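You operate a simulated robot arm through the tools that you are given. There is no shell and no other tool. Be economical: measure what you need, move in short steps, check, and stop when the job is done.

The job below is to be done with a simulated robot arm. You get a single attempt, and the scene is never put back.

TASK
Find the first fault in the blue tape and mark it with the flag that the chart gives.
Fine: light on and kept on, fault at the red line, brake back on before the flag goes in its slot.

Only the result counts: the job must be done as asked and must still hold three seconds after the hand-in. Knocking over, shifting, dropping, spilling or breaking anything else fails it.

THE ROBOT
A 7-joint arm with a three-finger gripper on a trunk, on a base that drives. Base frame: it is fixed to the floor where the robot stands at the start and does not move with it; the origin is under the middle of the robot, x ahead of it, y to its left, z up; the surface under the hand at the start is at about z = 0.88. Lengths are in m, angles in degrees, forces in N, time in s.
Its first joint turns from -166.0 to 166.0 degrees. Places, roughly: brake lever [0.8, 0.2, 0.9]; dimmer knob [0.6, -0.1, 0.9]; light box switch [0.7, 0, 0.9]. Payload 2.69 kg.
The tool frame sits at the grasp point between the pads (the TCP): z along the fingers, y along the line on which they close. The tips reach 0.029 m beyond it. The gripper opens to 0.12 m. The gripper's body begins 0.078 m behind the TCP.
Orientation is that of the tool frame in the base frame, as [roll, pitch, yaw] about the fixed x, y, z axes, in that order (R = Rz(yaw) Ry(pitch) Rx(roll)). With the fingers straight down and closing along the base's y, the tool's x points along the base's -x, its y along +y and its z along -z.

THE INTERFACE
- The arm moves only by the tool drive_tool. Its argument "steps" is a list of rows, each an object of numbers (a shift or turn left out is 0, a gripper value left out holds the last): "dx", "dy", "dz": the shift along the tool's x, y, z in m; "ax", "ay", "az": the turn, a rotation vector about the tool's x, y, z in degrees. In form: [{"dx": .., "dy": .., "dz": .., "ax": .., "ay": .., "az": ..}, ...]. A call has 1 to 20 rows; each row is the pose to reach, as a shift and turn from the pose commanded when the call began, along the tool's axes at that moment. "hand" is the gripper command, from -1 (shut) to 1 (fully open), values between in proportion, set as the call begins (left out, the last holds). A row lasts 0.2 s, in which the tool goes at most 0.05 m and 8.6 degrees; a call with a longer step from one row to the next is refused whole, and so is a gripper value outside its range. Where a pose cannot be reached the arm comes as near as it can. A force on the tool above 40 N (or 10 N above the force at the start of the call, whichever is more), or a blocked arm, ends the call early, and 0.2 s more pass. Each finger halts on what it meets, pressing with about 32 N; the grip force reading is that of the motor and also rises with nothing between the fingers. The clock runs only during rows and for 0.2 s after the last one: add rows that repeat a pose to give the fingers time. It gives the time, the measured TCP pose, the force on the tool (base axes), the opening and the grip force at its end, in the units of the frame above (readings bear some noise), with the torque about the TCP (base axes, N m) and any sound that the robot's microphone picked up, and new pictures: "show" is both (left out), scene, wrist or none.
- Cameras (640 x 400 px; columns grow to the right, rows downward): "scene" is now at [0.31, 0.1383, 1.3903]; the picture's right is [-0.56, -0.83, 0.00], its down [-0.39, 0.26, -0.88] and it looks along [0.73, -0.49, -0.47] (base axes); focal length 253 px, centre (320, 200). "wrist" rides on the gripper at [0.063, 0, -0.104] in the tool frame; the picture's right is [0.00, 1.00, 0.00], its down [-0.83, 0.00, -0.56] and it looks along [-0.56, 0.00, 0.83] (tool axes); focal length 275 px, centre (320, 200). There is no depth. A picture from a camera that has moved, and an enlarged one, comes with that camera's place and axes in the base frame and with its lens. The place of the scene camera against the robot may be out by one fixed shift of up to 0.025 m in any direction.
- slide_trunk(by): slides the trunk up (or, below 0, down) by that many m; the arm and the scene camera ride with it, the base frame stays. It gives what a move gives, with no picture.
- base_move(legs): drives the robot by 1 to 6 legs, each [ahead, left, turn to the left] in m, m and degrees, along the robot's own axes; the way and the turn of a leg run together, so that a leg with both is an arc; at most 1.5 m and 180 degrees a leg. The arm and the cameras ride along, it lands a little off, and it stops where it bumps. It gives what a move gives, and a new picture of the scene camera.
- pan_tilt(pan, tilt): turns the head with the scene camera to pan (to the left, within 143 degrees either way) and tilt (down, from -29 to 69), counted from straight ahead of the robot. It gives what a move gives, and a new picture of the scene camera.
- zoom(camera, box): a new picture of the part [left, top, right, bottom] of that camera's present view, enlarged. It takes no simulated time.
- finish_job(): hands the job in; it is judged then, once.

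Go step by step. Nothing tells you exact positions but the pictures and the camera data: compare them with the known pose of the tool, close in by small moves and look again before you grip or let go. The budget is 120 turns and 260 pictures, counting those below and the enlarged ones. Unless the task says otherwise, let go and move clear before handing in, and close with one line.

The tools are called after "Call:" as name(argument=value, ...) on one line, values as JSON. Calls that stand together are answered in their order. drive_tool: Moves the arm, as the interface text tells. Its arguments: {"type":"object","properties":{"steps":{"type":"array","items":{"type":"object","properties":{"dx":{"type":"number"},"dy":{"type":"number"},"dz":{"type":"number"},"ax":{"type":"number"},"ay":{"type":"number"},"az":{"type":"number"}}}},"hand":{"type":"number"},"show":{"type":"string","enum":["both","scene","wrist","none"]}},"required":["steps"]} The other tools are called the same way: slide_trunk (by) slides the trunk up or down; base_move (legs) drives the base; pan_tilt (pan, tilt) turns the head that bears the scene camera; zoom (camera, box) takes an enlarged picture of a part of a camera's view; finish_job () hands the job in.

At the start:

```text
clock: 0.0
ee_pos: [0.5552, -0.1861, 1.2623]
ee_rot: [-180.0, 0.0, 179.9]
contact_force: [-0.6, -0.2, -0.4]
wrist_torque: [-0.01, -0.03, 0.0]
gripper_width: 0.1201
gripper_force: 0.0
trunk travel left (down, up): [-0.35, 0.236]
robot x, y, heading: [0.0017, -0.0001, -0.1]
head pan, tilt: [-34.1, 28.1]
```

scene: 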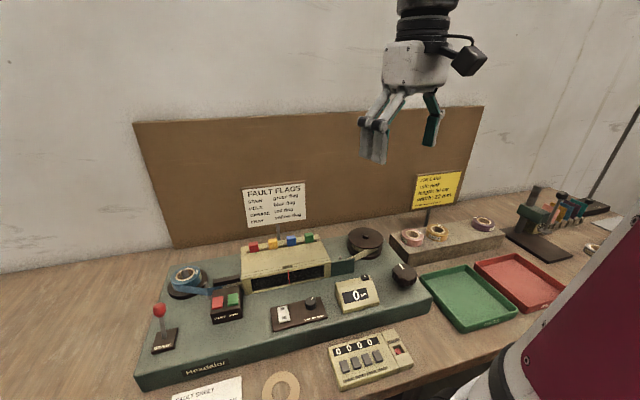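
wrist: 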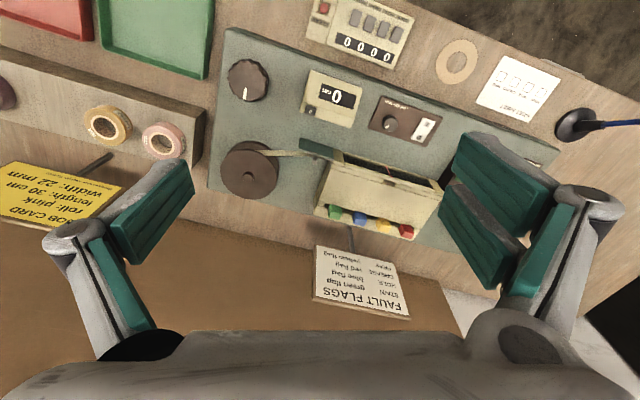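

I see a tape inspection machine with a brake lever, start/stop buttons, a light box, a dimmer, a counter and a crank or knob. I'll zoom in to read the cards and the controls.

Call:
zoom(camera="scene", box=[230, 170, 330, 232])

Call:
zoom(camera="scene", box=[130, 225, 290, 325])

Call:
zoom(camera="scene", box=[260, 225, 440, 337])

Call:
zoom(camera="wrist", box=[200, 20, 440, 170])

Call:
zoom(camera="wrist", box=[280, 130, 460, 320])

```text
6.40 times, centred on (280, 201) of scene
camera zoom: at [0.31, 0.1383, 1.3903], right [-0.56, -0.83, 0.0], down [-0.39, 0.26, -0.88], along [0.73, -0.49, -0.47], focal length 1618 px, centre (576, 194)
```

zoom: 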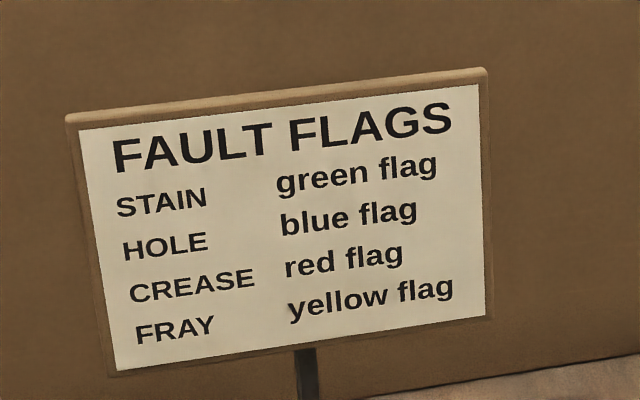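

```text
4.00 times, centred on (210, 275) of scene
camera zoom: at [0.31, 0.1383, 1.3903], right [-0.56, -0.83, 0.0], down [-0.39, 0.26, -0.88], along [0.73, -0.49, -0.47], focal length 1011 px, centre (760, -100)
```

zoom: 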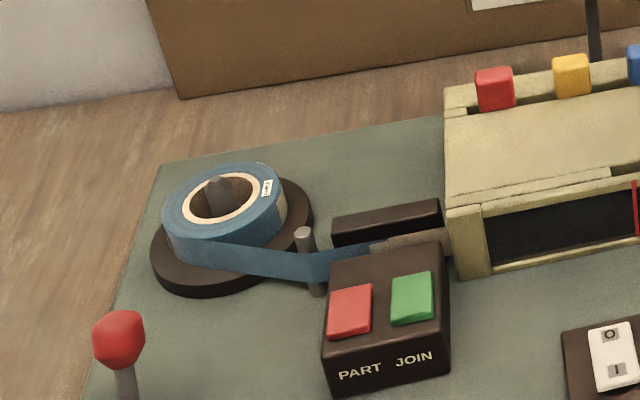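

```text
3.56 times, centred on (350, 281) of scene
camera zoom: at [0.31, 0.1383, 1.3903], right [-0.56, -0.83, 0.0], down [-0.39, 0.26, -0.88], along [0.73, -0.49, -0.47], focal length 899 px, centre (213, -88)
```

zoom: 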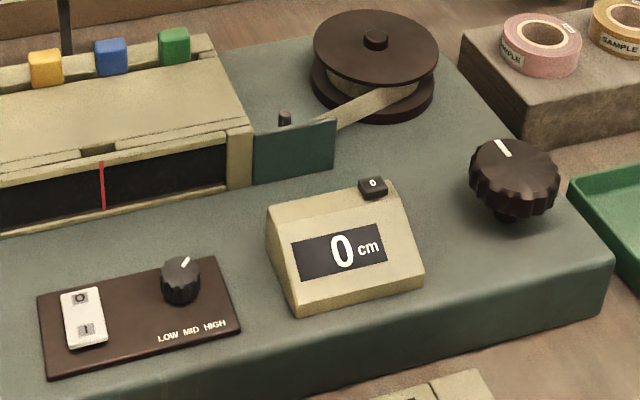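

```text
2.67 times, centred on (320, 95) of wrist
camera zoom: at [0.4916, -0.1851, 1.3671], right [0.0, 1.0, 0.0], down [0.83, 0.0, 0.56], along [0.56, 0.0, -0.83], focal length 734 px, centre (320, 480)
```

zoom: 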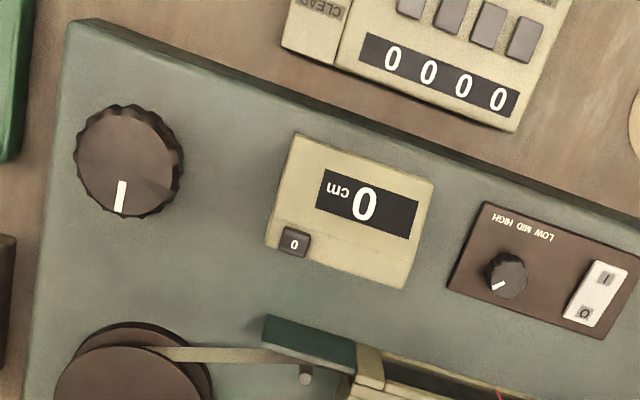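

```text
2.11 times, centred on (370, 225) of wrist
camera zoom: at [0.4916, -0.1851, 1.3671], right [0.0, 1.0, 0.0], down [0.83, 0.0, 0.56], along [0.56, 0.0, -0.83], focal length 580 px, centre (215, 147)
```

zoom: 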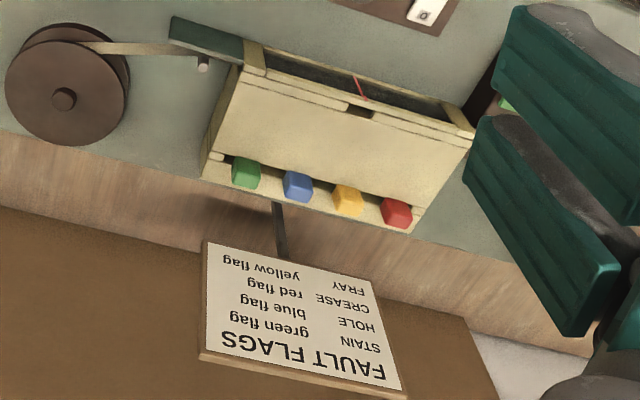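

The layout is clear, so next I'll look at the lower card and take a straight view of the machine.

Call:
pan_tilt(pan=-5, tilt=45)

Call:
zoom(camera="wrist", box=[420, 20, 620, 145])

```text
clock: 0.9
ee_pos: [0.5561, -0.1854, 1.2614]
ee_rot: [180.0, 0.0, 180.0]
contact_force: [0.0, 0.3, -0.3]
wrist_torque: [0.03, 0.03, 0.03]
gripper_width: 0.1198
gripper_force: 0.1
trunk travel left (down, up): [-0.35, 0.236]
robot x, y, heading: [0.0005, -0.0018, -0.1]
head pan, tilt: [-5.0, 45.0]
camera scene: at [0.3155, 0.1822, 1.3647], right [-0.09, -1.0, 0.0], down [-0.7, 0.06, -0.71], along [0.7, -0.06, -0.71], focal length 253 px, centre (320, 200)
```

scene: 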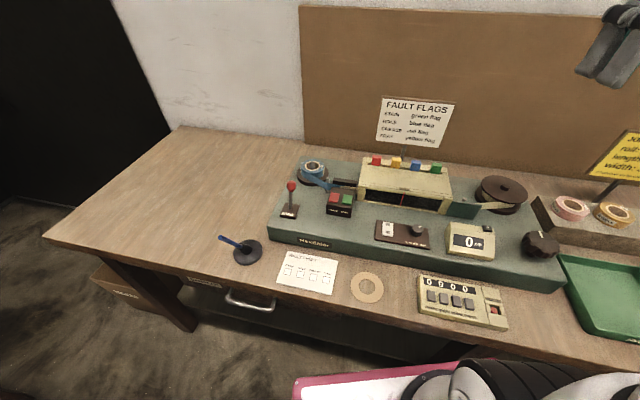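

```text
3.20 times, centred on (520, 82) of wrist
camera zoom: at [0.4916, -0.1851, 1.3671], right [0.0, 1.0, 0.0], down [0.83, 0.0, 0.56], along [0.56, 0.0, -0.83], focal length 881 px, centre (-320, 576)
```

zoom: 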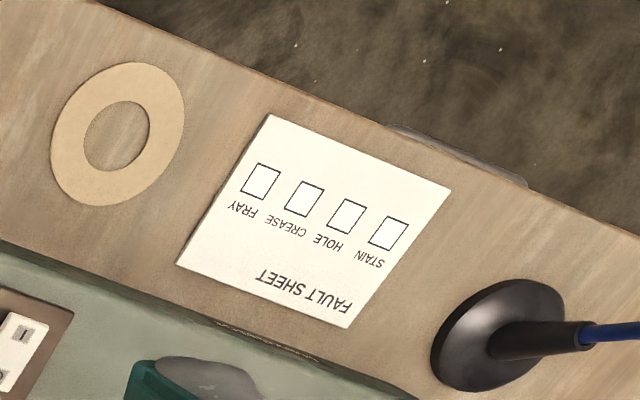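

The machine is in full view from here, so I'll zoom in to get its geometry.

Call:
zoom(camera="scene", box=[260, 140, 420, 240])

Call:
zoom(camera="scene", box=[360, 140, 580, 278])

```text
4.00 times, centred on (340, 190) of scene
camera zoom: at [0.3155, 0.1822, 1.3647], right [-0.09, -1.0, 0.0], down [-0.7, 0.06, -0.71], along [0.7, -0.06, -0.71], focal length 1011 px, centre (240, 240)
```

zoom: 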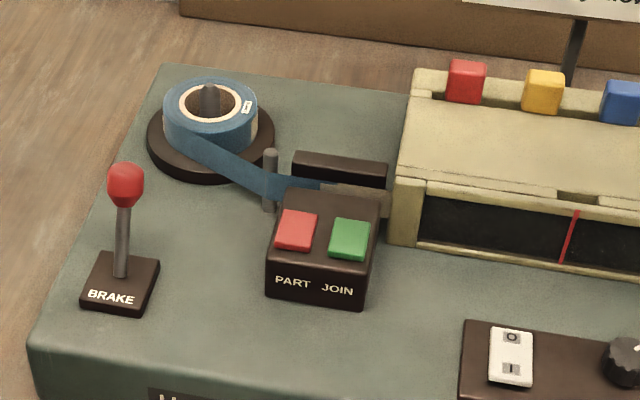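

```text
2.90 times, centred on (470, 209) of scene
camera zoom: at [0.3155, 0.1822, 1.3647], right [-0.09, -1.0, 0.0], down [-0.7, 0.06, -0.71], along [0.7, -0.06, -0.71], focal length 733 px, centre (-115, 174)
```

zoom: 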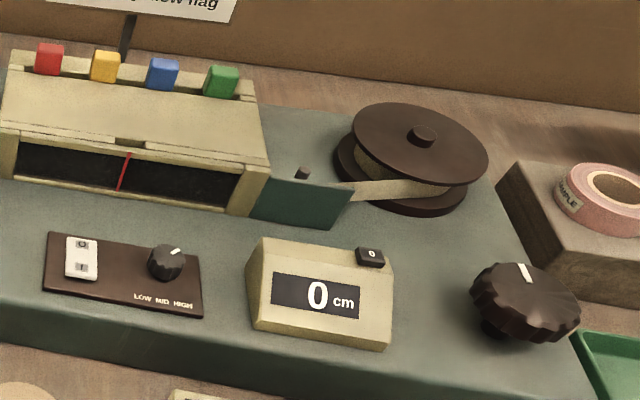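

The switch looks to be near (0.656, -0.005, 0.9), and the machine is yawed about 17.5° with its front toward me. I'll close the fingers, align with the machine, and hover over the switch.

Call:
drive_tool(steps=[{"dx": -0.0127, "dy": 0.026, "dz": 0.02, "az": 2.5}, {"dx": -0.025, "dy": 0.053, "dz": 0.045, "az": 5}, {"dx": -0.038, "dy": 0.08, "dz": 0.07, "az": 7.5}, {"dx": -0.05, "dy": 0.106, "dz": 0.1, "az": 10}, {"dx": -0.063, "dy": 0.132, "dz": 0.13, "az": 12.5}, {"dx": -0.076, "dy": 0.159, "dz": 0.16, "az": 15}, {"dx": -0.085, "dy": 0.18, "dz": 0.19, "az": 17.5}, {"dx": -0.085, "dy": 0.18, "dz": 0.19, "az": 17.5}], hand=-1)

```text
clock: 2.7
ee_pos: [0.6389, -0.0048, 1.0714]
ee_rot: [-179.9, 0.0, 162.4]
contact_force: [-0.7, 0.2, 0.1]
wrist_torque: [0.01, 0.02, -0.01]
gripper_width: 0.0002
gripper_force: 28.7
trunk travel left (down, up): [-0.35, 0.236]
robot x, y, heading: [0.0012, -0.0, 0.1]
head pan, tilt: [-5.0, 45.0]
camera scene: at [0.3154, 0.1823, 1.3647], right [-0.09, -1.0, 0.0], down [-0.7, 0.06, -0.71], along [0.7, -0.06, -0.71], focal length 253 px, centre (320, 200)
camera wrist: at [0.5779, 0.0145, 1.1775], right [0.3, 0.95, 0.0], down [0.79, -0.25, 0.56], along [0.53, -0.17, -0.83], focal length 275 px, centre (320, 200)
```

scene: 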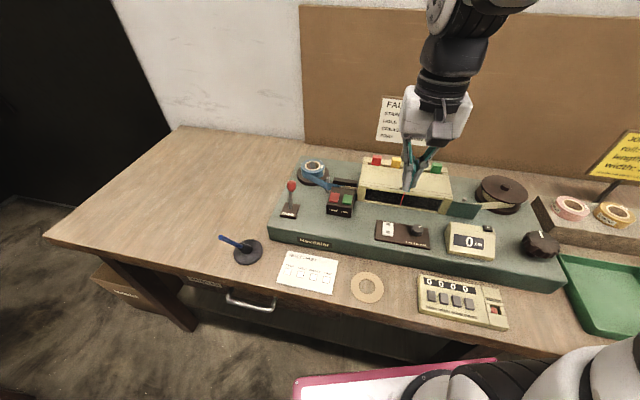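
wrist: 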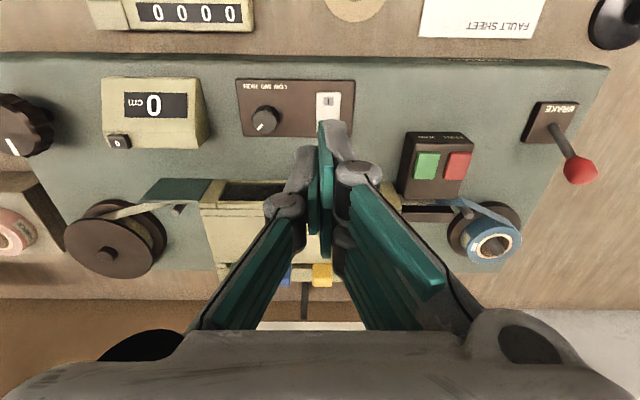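

The view is aligned now. The "I" end of the switch is about 6 mm ahead and 8 mm left of the tool, so I'll descend to just above it.

Call:
drive_tool(steps=[{"dx": -0.004, "dy": 0.008, "dz": 0.04}, {"dx": -0.004, "dy": 0.008, "dz": 0.08}, {"dx": -0.004, "dy": 0.008, "dz": 0.115}, {"dx": -0.004, "dy": 0.008, "dz": 0.115}])

Call:
zoom(camera="scene", box=[360, 190, 460, 252])

```text
clock: 3.7
ee_pos: [0.6465, -0.001, 0.9563]
ee_rot: [-180.0, 0.0, 162.5]
contact_force: [0.3, 0.4, 0.3]
wrist_torque: [0.02, -0.03, 0.0]
gripper_width: 0.0001
gripper_force: 28.4
trunk travel left (down, up): [-0.35, 0.236]
robot x, y, heading: [0.0014, -0.0026, 0.0]
head pan, tilt: [-5.0, 45.0]
camera scene: at [0.3154, 0.1823, 1.3647], right [-0.09, -1.0, 0.0], down [-0.7, 0.06, -0.71], along [0.7, -0.06, -0.71], focal length 253 px, centre (320, 200)
camera wrist: at [0.5857, 0.0193, 1.0621], right [0.3, 0.96, 0.0], down [0.79, -0.25, 0.56], along [0.53, -0.16, -0.83], focal length 275 px, centre (320, 200)
```

scene: 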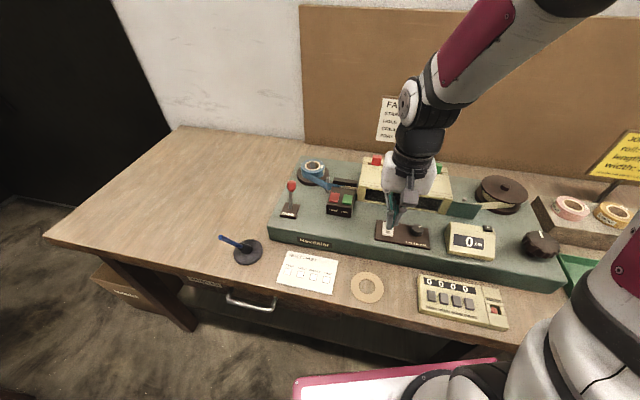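
wrist: 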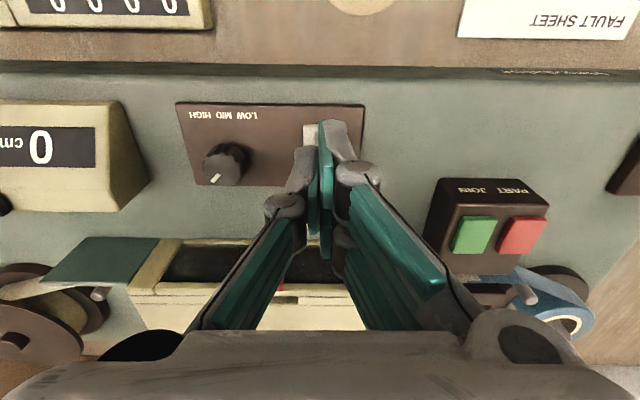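

```text
6.40 times, centred on (410, 221) of scene
camera zoom: at [0.3154, 0.1823, 1.3647], right [-0.09, -1.0, 0.0], down [-0.7, 0.06, -0.71], along [0.7, -0.06, -0.71], focal length 1618 px, centre (-256, 66)
```

zoom: 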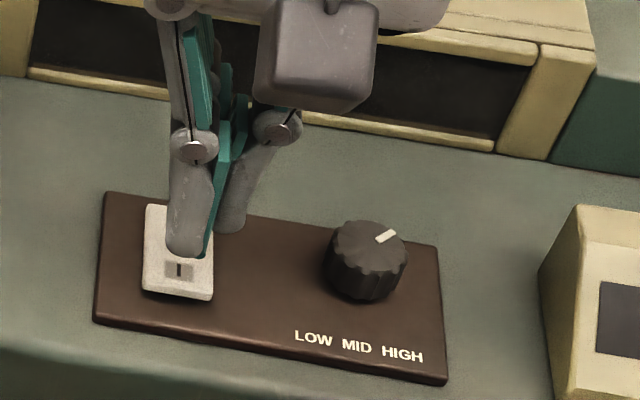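

The tip is lined up over "I", so I'll press down gradually.

Call:
drive_tool(steps=[{"dz": 0.006}, {"dz": 0.012}, {"dz": 0.018}, {"dz": 0.024}, {"dz": 0.03}, {"dz": 0.036}], show="none")

Call:
zoom(camera="scene", box=[340, 160, 480, 252])

```text
clock: 5.1
ee_pos: [0.6476, 0.0009, 0.9206]
ee_rot: [-180.0, -0.1, 162.5]
contact_force: [-0.1, 0.6, 0.6]
wrist_torque: [0.02, 0.0, -0.02]
gripper_width: 0.006
gripper_force: 28.3
trunk travel left (down, up): [-0.35, 0.236]
robot x, y, heading: [0.002, 0.0013, -0.0]
head pan, tilt: [-5.0, 45.0]
```

```text
4.35 times, centred on (410, 206) of scene
camera zoom: at [0.3154, 0.1823, 1.3647], right [-0.09, -1.0, 0.0], down [-0.7, 0.06, -0.71], along [0.7, -0.06, -0.71], focal length 1099 px, centre (-71, 174)
```

zoom: 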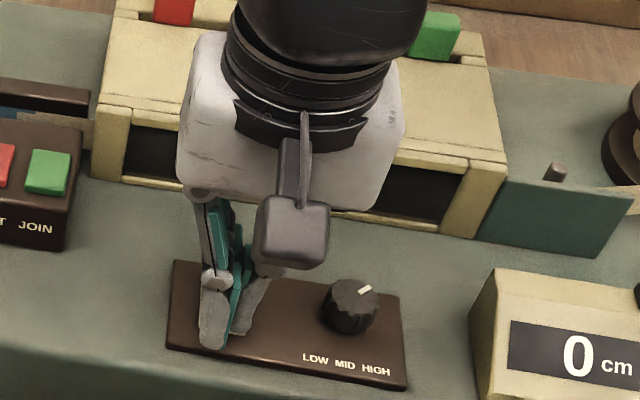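

The fingers have been pushed open by 6 mm and there's no force reading, so I'll look closer.

Call:
zoom(camera="wrist", box=[240, 90, 420, 202])

Call:
zoom(camera="scene", box=[370, 210, 430, 248])

```text
3.56 times, centred on (330, 146) of wrist
camera zoom: at [0.5854, 0.0207, 1.0268], right [0.3, 0.96, 0.0], down [0.79, -0.25, 0.56], along [0.53, -0.16, -0.83], focal length 979 px, centre (284, 392)
```

zoom: 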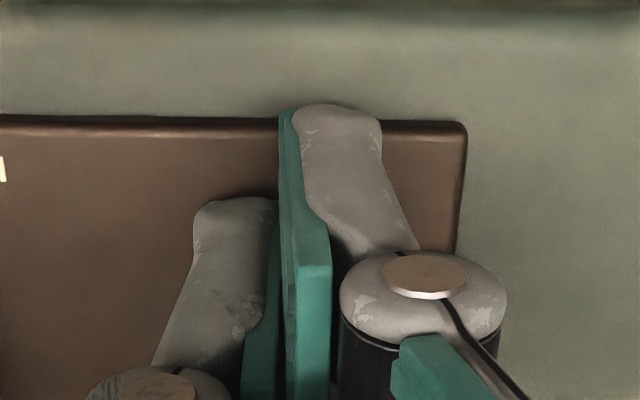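

```text
10.53 times, centred on (400, 229) of scene
camera zoom: at [0.3154, 0.1823, 1.3647], right [-0.09, -1.0, 0.0], down [-0.7, 0.06, -0.71], along [0.7, -0.06, -0.71], focal length 2661 px, centre (-522, -105)
```

zoom: 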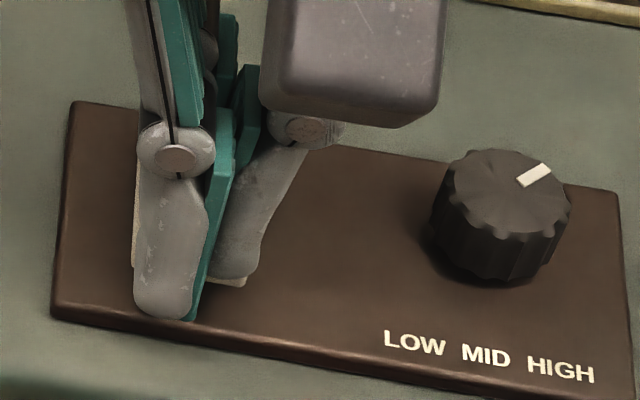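

The picture isn't clear from here, so I'll lift off and check the switch state.

Call:
drive_tool(steps=[{"dz": -0.03}, {"dz": -0.06}, {"dz": -0.06}])

Call:
zoom(camera="scene", box=[340, 160, 480, 252])

```text
clock: 5.9
ee_pos: [0.648, 0.0008, 0.9807]
ee_rot: [-180.0, 0.0, 162.5]
contact_force: [-0.2, 0.7, 0.1]
wrist_torque: [-0.02, 0.03, -0.01]
gripper_width: 0.0001
gripper_force: 28.5
trunk travel left (down, up): [-0.35, 0.236]
robot x, y, heading: [0.0066, 0.0016, -0.1]
head pan, tilt: [-5.0, 45.0]
camera scene: at [0.3155, 0.1823, 1.3646], right [-0.09, -1.0, 0.0], down [-0.7, 0.06, -0.71], along [0.7, -0.06, -0.71], focal length 253 px, centre (320, 200)
camera wrist: at [0.5856, 0.0213, 1.0866], right [0.3, 0.96, 0.0], down [0.79, -0.25, 0.56], along [0.53, -0.16, -0.83], focal length 275 px, centre (320, 200)
```

scene: 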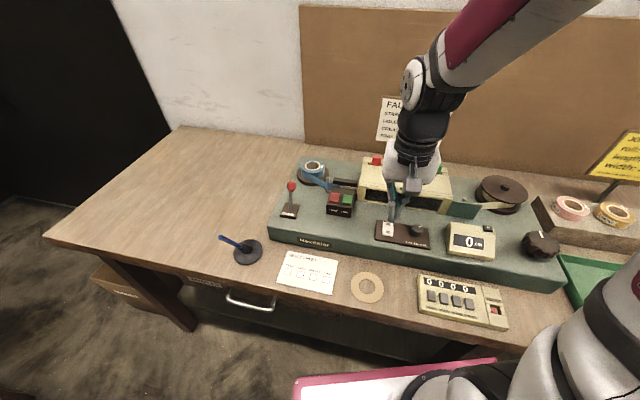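
wrist: 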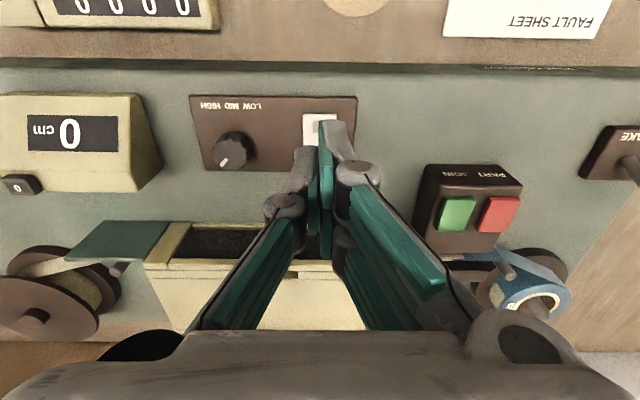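

```text
4.35 times, centred on (410, 206) of scene
camera zoom: at [0.3155, 0.1823, 1.3646], right [-0.09, -1.0, 0.0], down [-0.7, 0.06, -0.71], along [0.7, -0.06, -0.71], focal length 1099 px, centre (-71, 174)
```

zoom: 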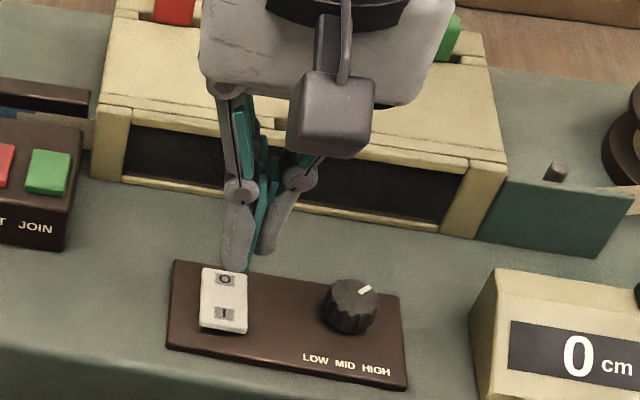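

The light is still off, and the tip came down about 8 mm too near the front edge. I'll shift 9 mm forward and press again.

Call:
drive_tool(steps=[{"dx": -0.009, "dz": 0.02}, {"dx": -0.009, "dz": 0.045}, {"dx": -0.009, "dz": 0.052}, {"dx": -0.009, "dz": 0.058}, {"dx": -0.009, "dz": 0.062}, {"dx": -0.009, "dz": 0.066}, {"dx": -0.009, "dz": 0.07}])

Call:
zoom(camera="scene", box=[340, 160, 480, 252])

```text
clock: 7.3
ee_pos: [0.655, -0.0008, 0.9206]
ee_rot: [179.9, 0.2, 162.5]
contact_force: [-10.1, -0.3, 24.3]
wrist_torque: [0.05, 0.16, 0.02]
gripper_width: 0.006
gripper_force: 28.3
trunk travel left (down, up): [-0.35, 0.236]
robot x, y, heading: [0.0028, -0.0018, 0.1]
head pan, tilt: [-5.0, 45.0]
heard: click
stopped in row 6: the force on the tool passed its limit at 49 N (the readings are from after the stop); the commanded pose is now the measured one
camera scene: at [0.3142, 0.1823, 1.3651], right [-0.09, -1.0, 0.0], down [-0.7, 0.06, -0.71], along [0.7, -0.06, -0.71], focal length 253 px, centre (320, 200)
camera wrist: at [0.5937, 0.0182, 1.0255], right [0.3, 0.95, 0.0], down [0.79, -0.25, 0.56], along [0.53, -0.16, -0.83], focal length 275 px, centre (320, 200)
```

scene: 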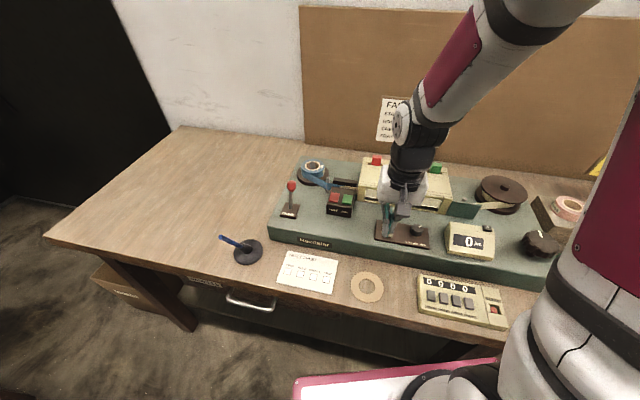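
wrist: 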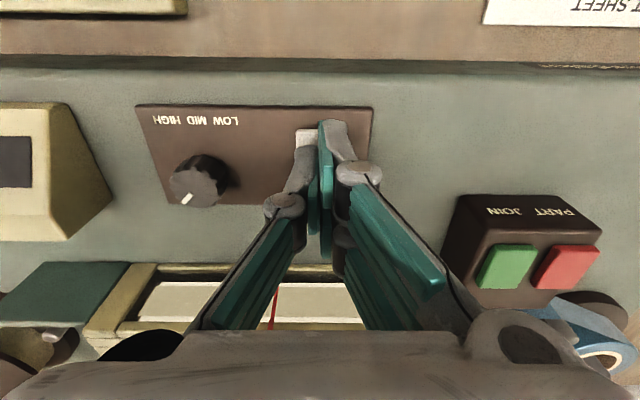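

```text
4.35 times, centred on (410, 206) of scene
camera zoom: at [0.3142, 0.1823, 1.3651], right [-0.09, -1.0, 0.0], down [-0.7, 0.06, -0.71], along [0.7, -0.06, -0.71], focal length 1099 px, centre (-71, 174)
```

zoom: 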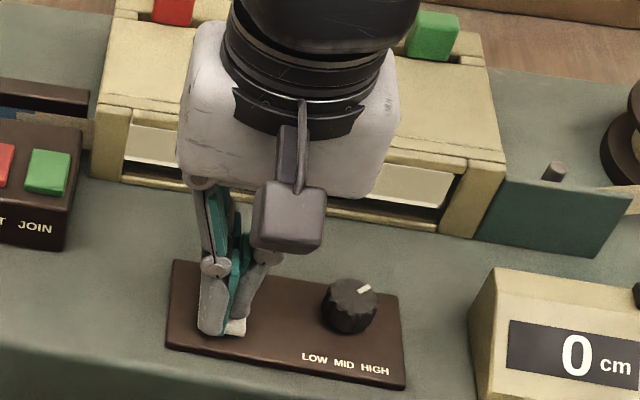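

The light is on and I heard a click. I'll lift off and hover above the brake lever.

Call:
drive_tool(steps=[{"dz": -0.045}, {"dz": -0.09}, {"dy": 0.045, "dz": -0.11}, {"dy": 0.09, "dz": -0.12}, {"dy": 0.135, "dz": -0.13}, {"dy": 0.18, "dz": -0.13}, {"dx": 0.0, "dy": 0.224, "dz": -0.13}, {"dx": 0.01, "dy": 0.234, "dz": -0.13}, {"dx": 0.01, "dy": 0.234, "dz": -0.13}])

Call:
zoom(camera="scene", box=[340, 160, 480, 252])

Call:
zoom(camera="scene", box=[260, 160, 360, 222])

```text
clock: 9.3
ee_pos: [0.7186, 0.2264, 1.0492]
ee_rot: [179.9, 0.2, 162.6]
contact_force: [-0.1, 0.7, -0.3]
wrist_torque: [-0.01, 0.05, 0.0]
gripper_width: 0.0001
gripper_force: 28.3
trunk travel left (down, up): [-0.35, 0.236]
robot x, y, heading: [-0.0028, -0.0014, -0.1]
head pan, tilt: [-5.0, 45.0]
camera scene: at [0.3154, 0.1824, 1.3647], right [-0.09, -1.0, 0.0], down [-0.7, 0.06, -0.71], along [0.7, -0.06, -0.71], focal length 253 px, centre (320, 200)
camera wrist: at [0.6557, 0.2448, 1.1543], right [0.3, 0.95, 0.0], down [0.79, -0.25, 0.56], along [0.53, -0.16, -0.83], focal length 275 px, centre (320, 200)
```

scene: 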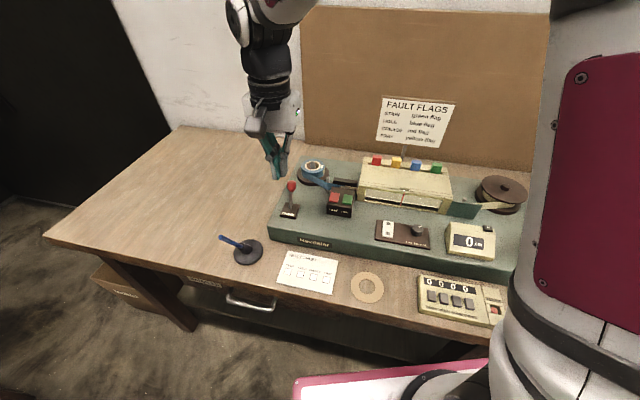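
wrist: 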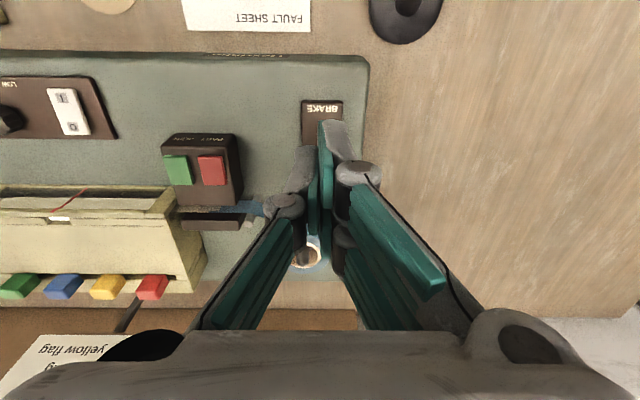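

```text
4.35 times, centred on (410, 206) of scene
camera zoom: at [0.3154, 0.1824, 1.3647], right [-0.09, -1.0, 0.0], down [-0.7, 0.06, -0.71], along [0.7, -0.06, -0.71], focal length 1099 px, centre (-71, 174)
```

zoom: 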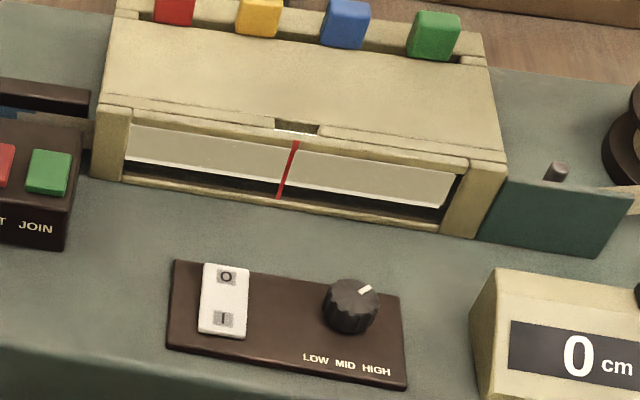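

```text
6.40 times, centred on (310, 191) of scene
camera zoom: at [0.3154, 0.1824, 1.3647], right [-0.09, -1.0, 0.0], down [-0.7, 0.06, -0.71], along [0.7, -0.06, -0.71], focal length 1618 px, centre (384, 258)
```

zoom: 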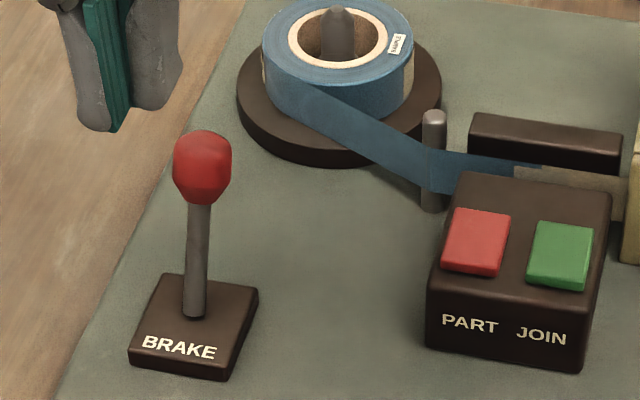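

The light box is lit and the lever knob sits at about (0.766, 0.210, 0.948), leaning away from me. I'll go behind it with closed fingers and pull it toward me, starting with the approach.

Call:
drive_tool(steps=[{"dx": -0.04, "dy": -0.002}, {"dx": -0.086, "dy": -0.002}, {"dx": -0.086, "dy": -0.002, "dz": 0.04}, {"dx": -0.086, "dy": -0.002, "dz": 0.084}, {"dx": -0.086, "dy": -0.002, "dz": 0.084}])

Call:
zoom(camera="scene", box=[260, 160, 360, 222])

```text
clock: 10.5
ee_pos: [0.8006, 0.1979, 0.9646]
ee_rot: [179.8, 0.3, 162.5]
contact_force: [-0.2, -0.2, -0.6]
wrist_torque: [0.0, -0.02, -0.01]
gripper_width: 0.0001
gripper_force: 28.2
trunk travel left (down, up): [-0.35, 0.236]
robot x, y, heading: [-0.0007, 0.0011, 0.2]
head pan, tilt: [-5.0, 45.0]
camera scene: at [0.3154, 0.1823, 1.3647], right [-0.09, -1.0, 0.0], down [-0.7, 0.06, -0.71], along [0.7, -0.06, -0.71], focal length 253 px, centre (320, 200)
camera wrist: at [0.7396, 0.2175, 1.0691], right [0.3, 0.95, 0.0], down [0.79, -0.25, 0.56], along [0.53, -0.16, -0.83], focal length 275 px, centre (320, 200)
```

scene: 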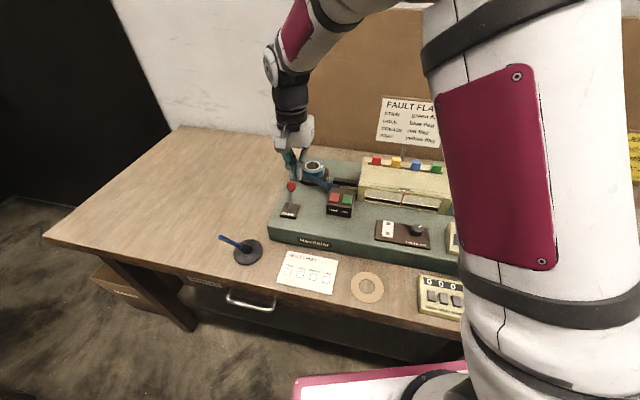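
wrist: 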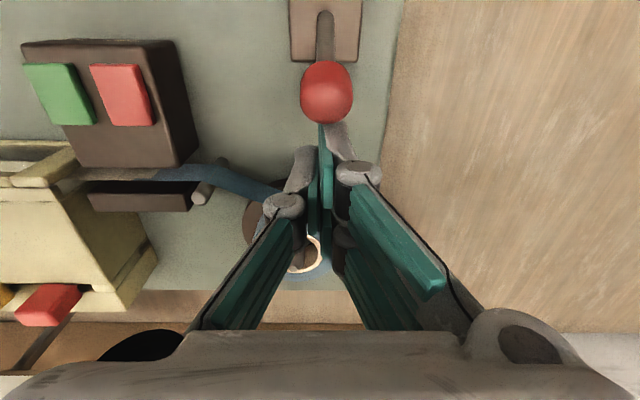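

```text
6.40 times, centred on (310, 191) of scene
camera zoom: at [0.3154, 0.1823, 1.3647], right [-0.09, -1.0, 0.0], down [-0.7, 0.06, -0.71], along [0.7, -0.06, -0.71], focal length 1618 px, centre (384, 258)
```

zoom: 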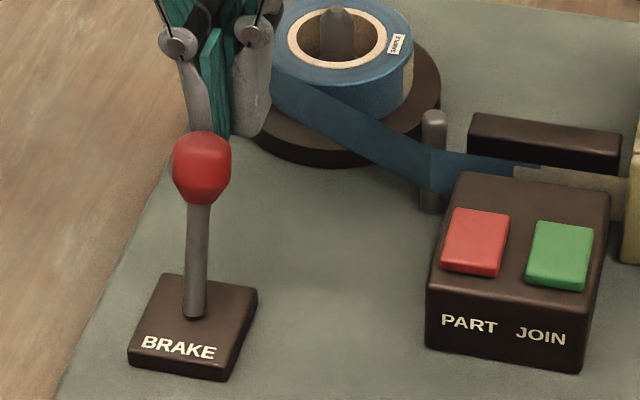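

The fingers are right behind the knob, so I'll lower them slightly and pull toward me.

Call:
drive_tool(steps=[{"dy": 0.003, "dz": 0.012}, {"dx": 0.01, "dy": 0.003, "dz": 0.012}, {"dx": 0.02, "dy": 0.003, "dz": 0.012}, {"dx": 0.03, "dy": 0.003, "dz": 0.012}, {"dx": 0.04, "dy": 0.003, "dz": 0.012}, {"dx": 0.05, "dy": 0.003, "dz": 0.012}, {"dx": 0.06, "dy": 0.003, "dz": 0.014}, {"dx": 0.066, "dy": 0.003, "dz": 0.014}])

Call:
zoom(camera="scene", box=[260, 160, 360, 222])

```text
clock: 12.2
ee_pos: [0.7508, 0.2149, 0.9556]
ee_rot: [179.4, 1.3, 162.0]
contact_force: [5.6, -2.5, 3.3]
wrist_torque: [0.0, -0.08, 0.03]
gripper_width: 0.0
gripper_force: 28.3
trunk travel left (down, up): [-0.35, 0.236]
robot x, y, heading: [0.0008, 0.0028, 0.0]
head pan, tilt: [-5.0, 45.0]
stopped in row 8: the force on the tool passed its limit at 46 N (the readings are from after the stop); the commanded pose is now the measured one
camera scene: at [0.3161, 0.182, 1.3647], right [-0.09, -1.0, 0.0], down [-0.7, 0.06, -0.71], along [0.7, -0.06, -0.71], focal length 253 px, centre (320, 200)
camera wrist: at [0.6862, 0.2347, 1.0592], right [0.3, 0.95, 0.01], down [0.78, -0.25, 0.58], along [0.55, -0.17, -0.82], focal length 275 px, centre (320, 200)
```

scene: 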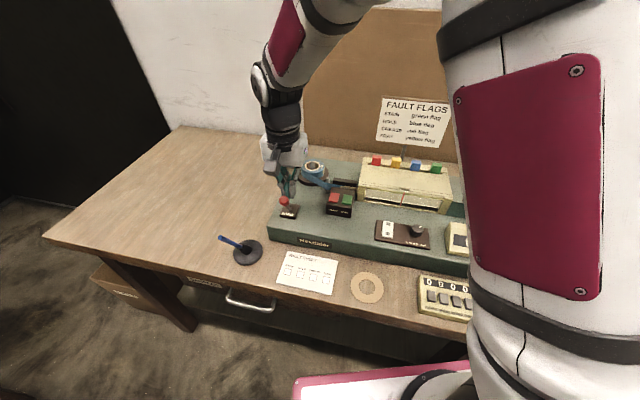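
wrist: 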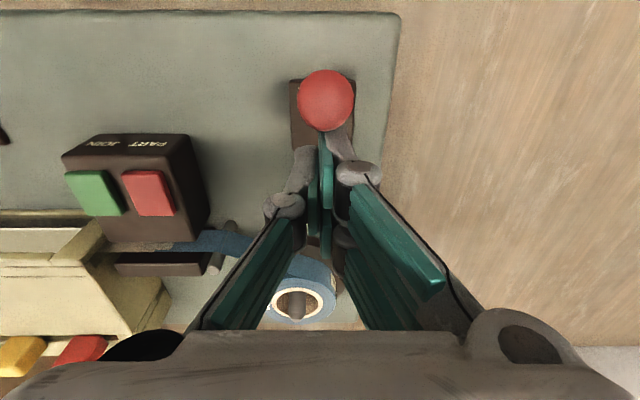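

```text
6.40 times, centred on (310, 191) of scene
camera zoom: at [0.3161, 0.182, 1.3647], right [-0.09, -1.0, 0.0], down [-0.7, 0.06, -0.71], along [0.7, -0.06, -0.71], focal length 1618 px, centre (384, 258)
```

zoom: 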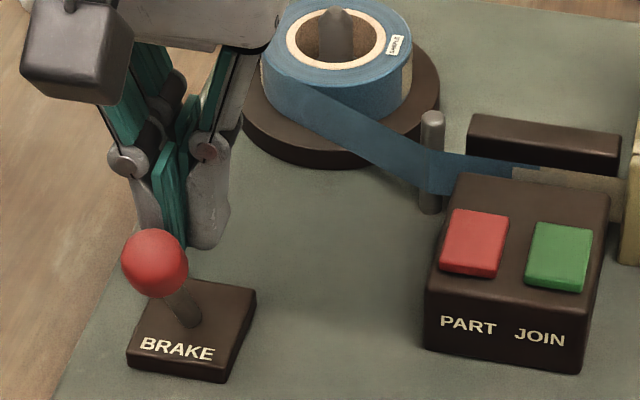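

The lever has swung toward me to its stop, so the brake should be off. I'll back off, open the hand, and travel to above the winding knob.

Call:
drive_tool(steps=[{"dx": -0.012, "dz": 0, "ax": 0.3, "ay": 0.6}, {"dx": -0.012, "dz": -0.045, "ax": 0.6, "ay": 1.3}, {"dx": -0.012, "dz": -0.09, "ax": 0.6, "ay": 1.3}, {"dx": -0.008, "dy": -0.03, "dz": -0.125, "ax": 0.6, "ay": 1.3}, {"dx": -0.004, "dy": -0.075, "dz": -0.14, "ax": 0.6, "ay": 1.3}, {"dx": 0, "dy": -0.12, "dz": -0.14, "ax": 0.6, "ay": 1.3}, {"dx": 0.002, "dy": -0.165, "dz": -0.14, "ax": 0.6, "ay": 1.3}, {"dx": 0.004, "dy": -0.21, "dz": -0.14, "ax": 0.6, "ay": 1.3}, {"dx": 0.006, "dy": -0.255, "dz": -0.14, "ax": 0.6, "ay": 1.3}, {"dx": 0.008, "dy": -0.3, "dz": -0.14, "ax": 0.6, "ay": 1.3}, {"dx": 0.01, "dy": -0.345, "dz": -0.14, "ax": 0.6, "ay": 1.3}, {"dx": 0.012, "dy": -0.39, "dz": -0.14, "ax": 0.6, "ay": 1.3}, {"dx": 0.014, "dy": -0.435, "dz": -0.14, "ax": 0.6, "ay": 1.3}, {"dx": 0.016, "dy": -0.48, "dz": -0.14, "ax": 0.6, "ay": 1.3}, {"dx": 0.016, "dy": -0.52, "dz": -0.14, "ax": 0.6, "ay": 1.3}, {"dx": 0.016, "dy": -0.538, "dz": -0.14, "ax": 0.6, "ay": 1.3}, {"dx": 0.016, "dy": -0.538, "dz": -0.14, "ax": 0.6, "ay": 1.3}], hand=0.6)

Call:
zoom(camera="scene", box=[260, 160, 360, 222])

```text
clock: 15.8
ee_pos: [0.5658, -0.2897, 1.088]
ee_rot: [-179.9, 0.0, 162.0]
contact_force: [-0.8, -0.1, 0.1]
wrist_torque: [0.0, 0.03, 0.01]
gripper_width: 0.096
gripper_force: 0.1
trunk travel left (down, up): [-0.35, 0.236]
robot x, y, heading: [-0.0011, -0.0007, 0.2]
head pan, tilt: [-5.0, 45.0]
camera scene: at [0.3159, 0.1821, 1.3647], right [-0.09, -1.0, 0.0], down [-0.7, 0.06, -0.71], along [0.7, -0.06, -0.71], focal length 253 px, centre (320, 200)
camera wrist: at [0.5043, -0.2709, 1.1939], right [0.3, 0.95, 0.0], down [0.79, -0.25, 0.55], along [0.53, -0.17, -0.83], focal length 275 px, centre (320, 200)
```

scene: 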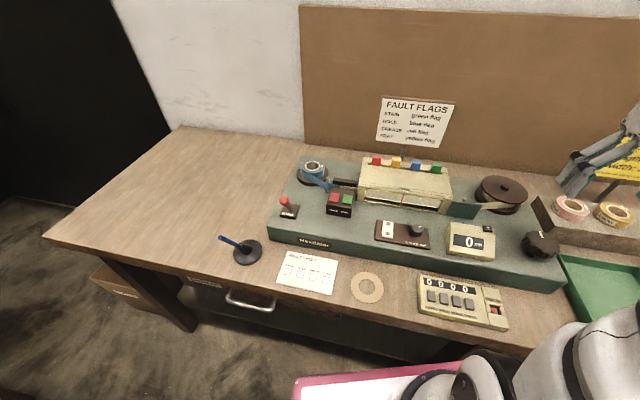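
wrist: 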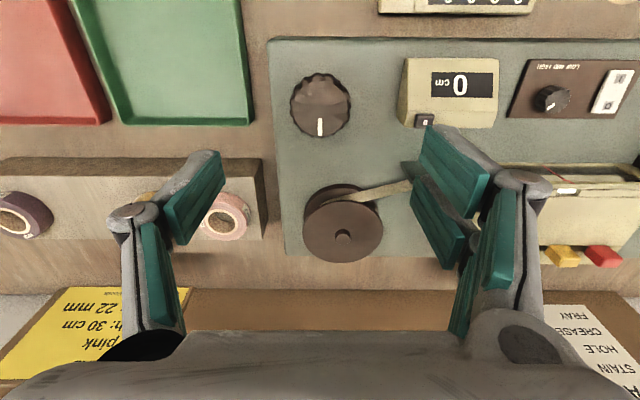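

```text
6.40 times, centred on (310, 191) of scene
camera zoom: at [0.3159, 0.1821, 1.3647], right [-0.09, -1.0, 0.0], down [-0.7, 0.06, -0.71], along [0.7, -0.06, -0.71], focal length 1618 px, centre (384, 258)
```

zoom: 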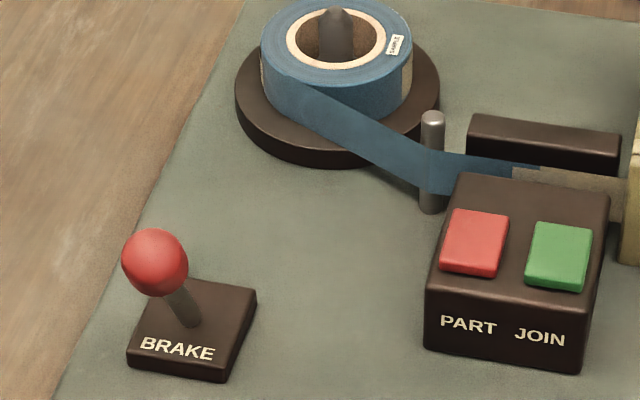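

The brake lever stays forward and the tape still shows a splice before the light box. I'll descend around the winding knob, which is centred about 9 mm ahead.

Call:
drive_tool(steps=[{"dx": -0.009, "dz": 0.045}, {"dx": -0.009, "dz": 0.09}, {"dx": -0.009, "dz": 0.12}, {"dx": -0.009, "dz": 0.12}], hand=0.45)

Call:
zoom(camera="scene", box=[480, 200, 600, 275])

```text
clock: 16.8
ee_pos: [0.5729, -0.2952, 0.9683]
ee_rot: [-180.0, 0.0, 161.9]
contact_force: [-0.1, -0.8, -0.4]
wrist_torque: [-0.02, -0.01, 0.0]
gripper_width: 0.087
gripper_force: 0.1
trunk travel left (down, up): [-0.35, 0.236]
robot x, y, heading: [-0.0024, 0.0035, 0.3]
head pan, tilt: [-5.0, 45.0]
camera scene: at [0.3159, 0.1821, 1.3647], right [-0.09, -1.0, 0.0], down [-0.7, 0.06, -0.71], along [0.7, -0.06, -0.71], focal length 253 px, centre (320, 200)
camera wrist: at [0.5123, -0.2752, 1.0731], right [0.3, 0.95, 0.0], down [0.79, -0.25, 0.55], along [0.53, -0.17, -0.83], focal length 275 px, centre (320, 200)
```

scene: 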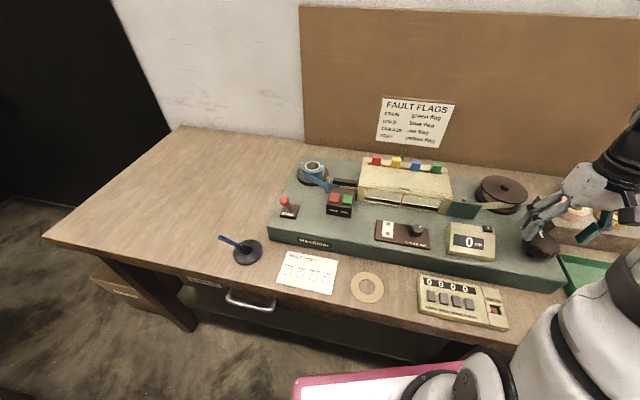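
wrist: 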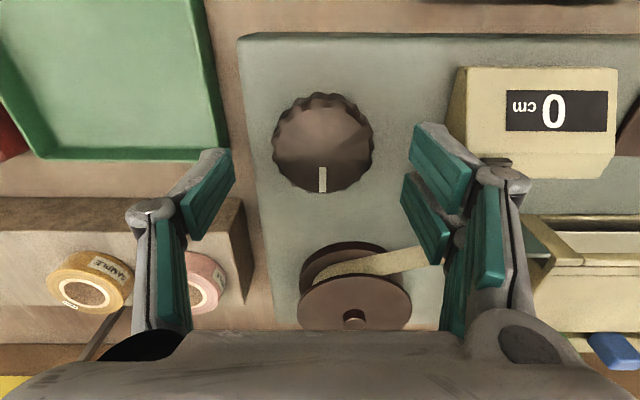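

```text
5.33 times, centred on (540, 238) of scene
camera zoom: at [0.3159, 0.1821, 1.3647], right [-0.09, -1.0, 0.0], down [-0.7, 0.06, -0.71], along [0.7, -0.06, -0.71], focal length 1348 px, centre (-853, 0)
```

zoom: 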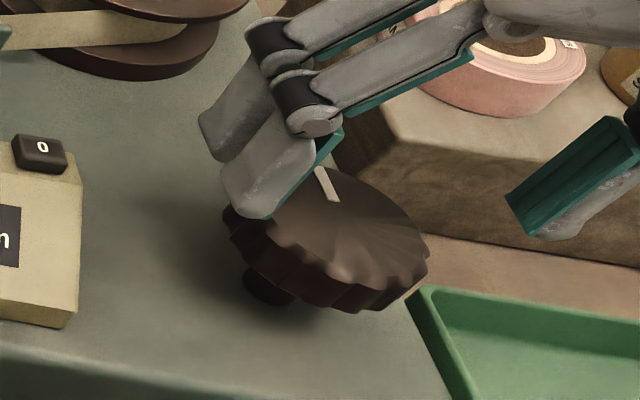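

The knob top is at about z 0.926 and it's well centred. I'll lower around it and grip.

Call:
drive_tool(steps=[{"dx": 0.002, "dz": 0.02}, {"dx": 0.002, "dz": 0.034}, {"dx": 0.002, "dz": 0.034}], show="none")

Call:
drive_tool(steps=[{}, {}, {}], hand=-1, show="wrist")

```text
clock: 17.6
ee_pos: [0.5719, -0.2959, 0.9344]
ee_rot: [-180.0, -0.1, 162.1]
contact_force: [-0.2, 0.4, 0.1]
wrist_torque: [0.0, 0.04, -0.02]
gripper_width: 0.0869
gripper_force: 0.1
trunk travel left (down, up): [-0.35, 0.236]
robot x, y, heading: [0.0046, -0.0031, -0.1]
head pan, tilt: [-5.0, 45.0]
```

```text
clock: 18.4
ee_pos: [0.5732, -0.2932, 0.9358]
ee_rot: [179.9, -0.1, 162.3]
contact_force: [10.0, 20.7, 8.5]
wrist_torque: [1.22, -0.38, 0.07]
gripper_width: 0.0575
gripper_force: 44.9
trunk travel left (down, up): [-0.35, 0.236]
robot x, y, heading: [0.0022, -0.0015, 0.2]
head pan, tilt: [-5.0, 45.0]
camera wrist: at [0.5112, -0.2735, 1.0398], right [0.3, 0.95, 0.0], down [0.79, -0.25, 0.55], along [0.53, -0.17, -0.83], focal length 275 px, centre (320, 200)
```

wrist: 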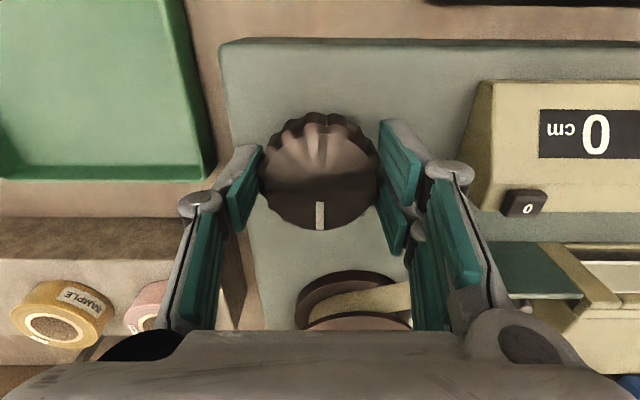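

The knob is gripped with a side force of about 20 N. I'll relieve that by 3 mm and turn it counter-clockwise a little to see which way winds.

Call:
drive_tool(steps=[{"dy": 0.003}, {"dy": 0.003, "az": -8}, {"dy": 0.003, "az": -16}, {"dy": 0.003, "az": -24}, {"dy": 0.003, "az": -32}, {"dy": 0.003, "az": -40}])

Call:
zoom(camera="scene", box=[280, 150, 520, 260])

```text
clock: 19.8
ee_pos: [0.572, -0.2953, 0.9351]
ee_rot: [-179.7, -0.1, -158.0]
contact_force: [-1.8, -32.2, -5.8]
wrist_torque: [-1.08, 0.06, -1.2]
gripper_width: 0.0574
gripper_force: 44.9
trunk travel left (down, up): [-0.35, 0.236]
robot x, y, heading: [0.0041, 0.0005, -0.1]
head pan, tilt: [-5.0, 45.0]
camera scene: at [0.3161, 0.1804, 1.3648], right [-0.09, -1.0, 0.0], down [-0.7, 0.06, -0.71], along [0.7, -0.06, -0.71], focal length 253 px, centre (320, 200)
camera wrist: at [0.5128, -0.3178, 1.0407], right [-0.38, 0.93, -0.01], down [0.77, 0.32, 0.56], along [0.52, 0.21, -0.83], focal length 275 px, centre (320, 200)
```

scene: 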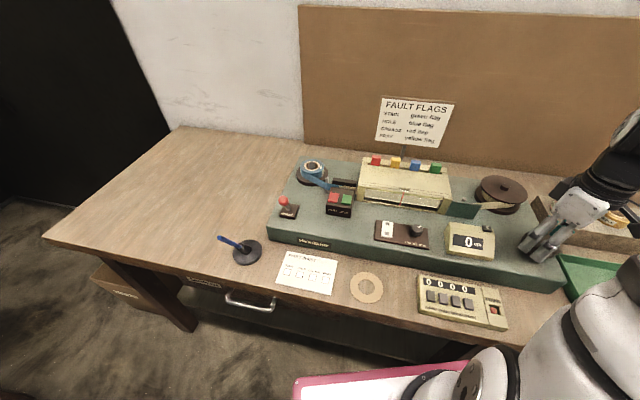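
wrist: 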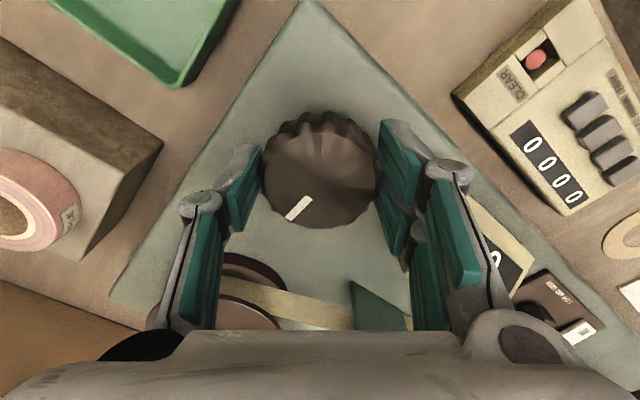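

```text
2.67 times, centred on (400, 205) of scene
camera zoom: at [0.3161, 0.1804, 1.3648], right [-0.09, -1.0, 0.0], down [-0.7, 0.06, -0.71], along [0.7, -0.06, -0.71], focal length 674 px, centre (107, 187)
```

zoom: 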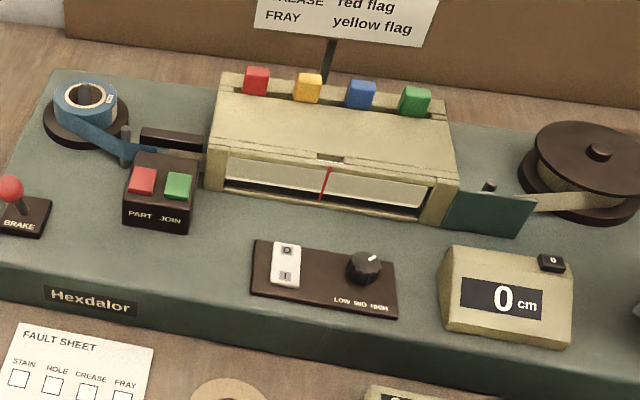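

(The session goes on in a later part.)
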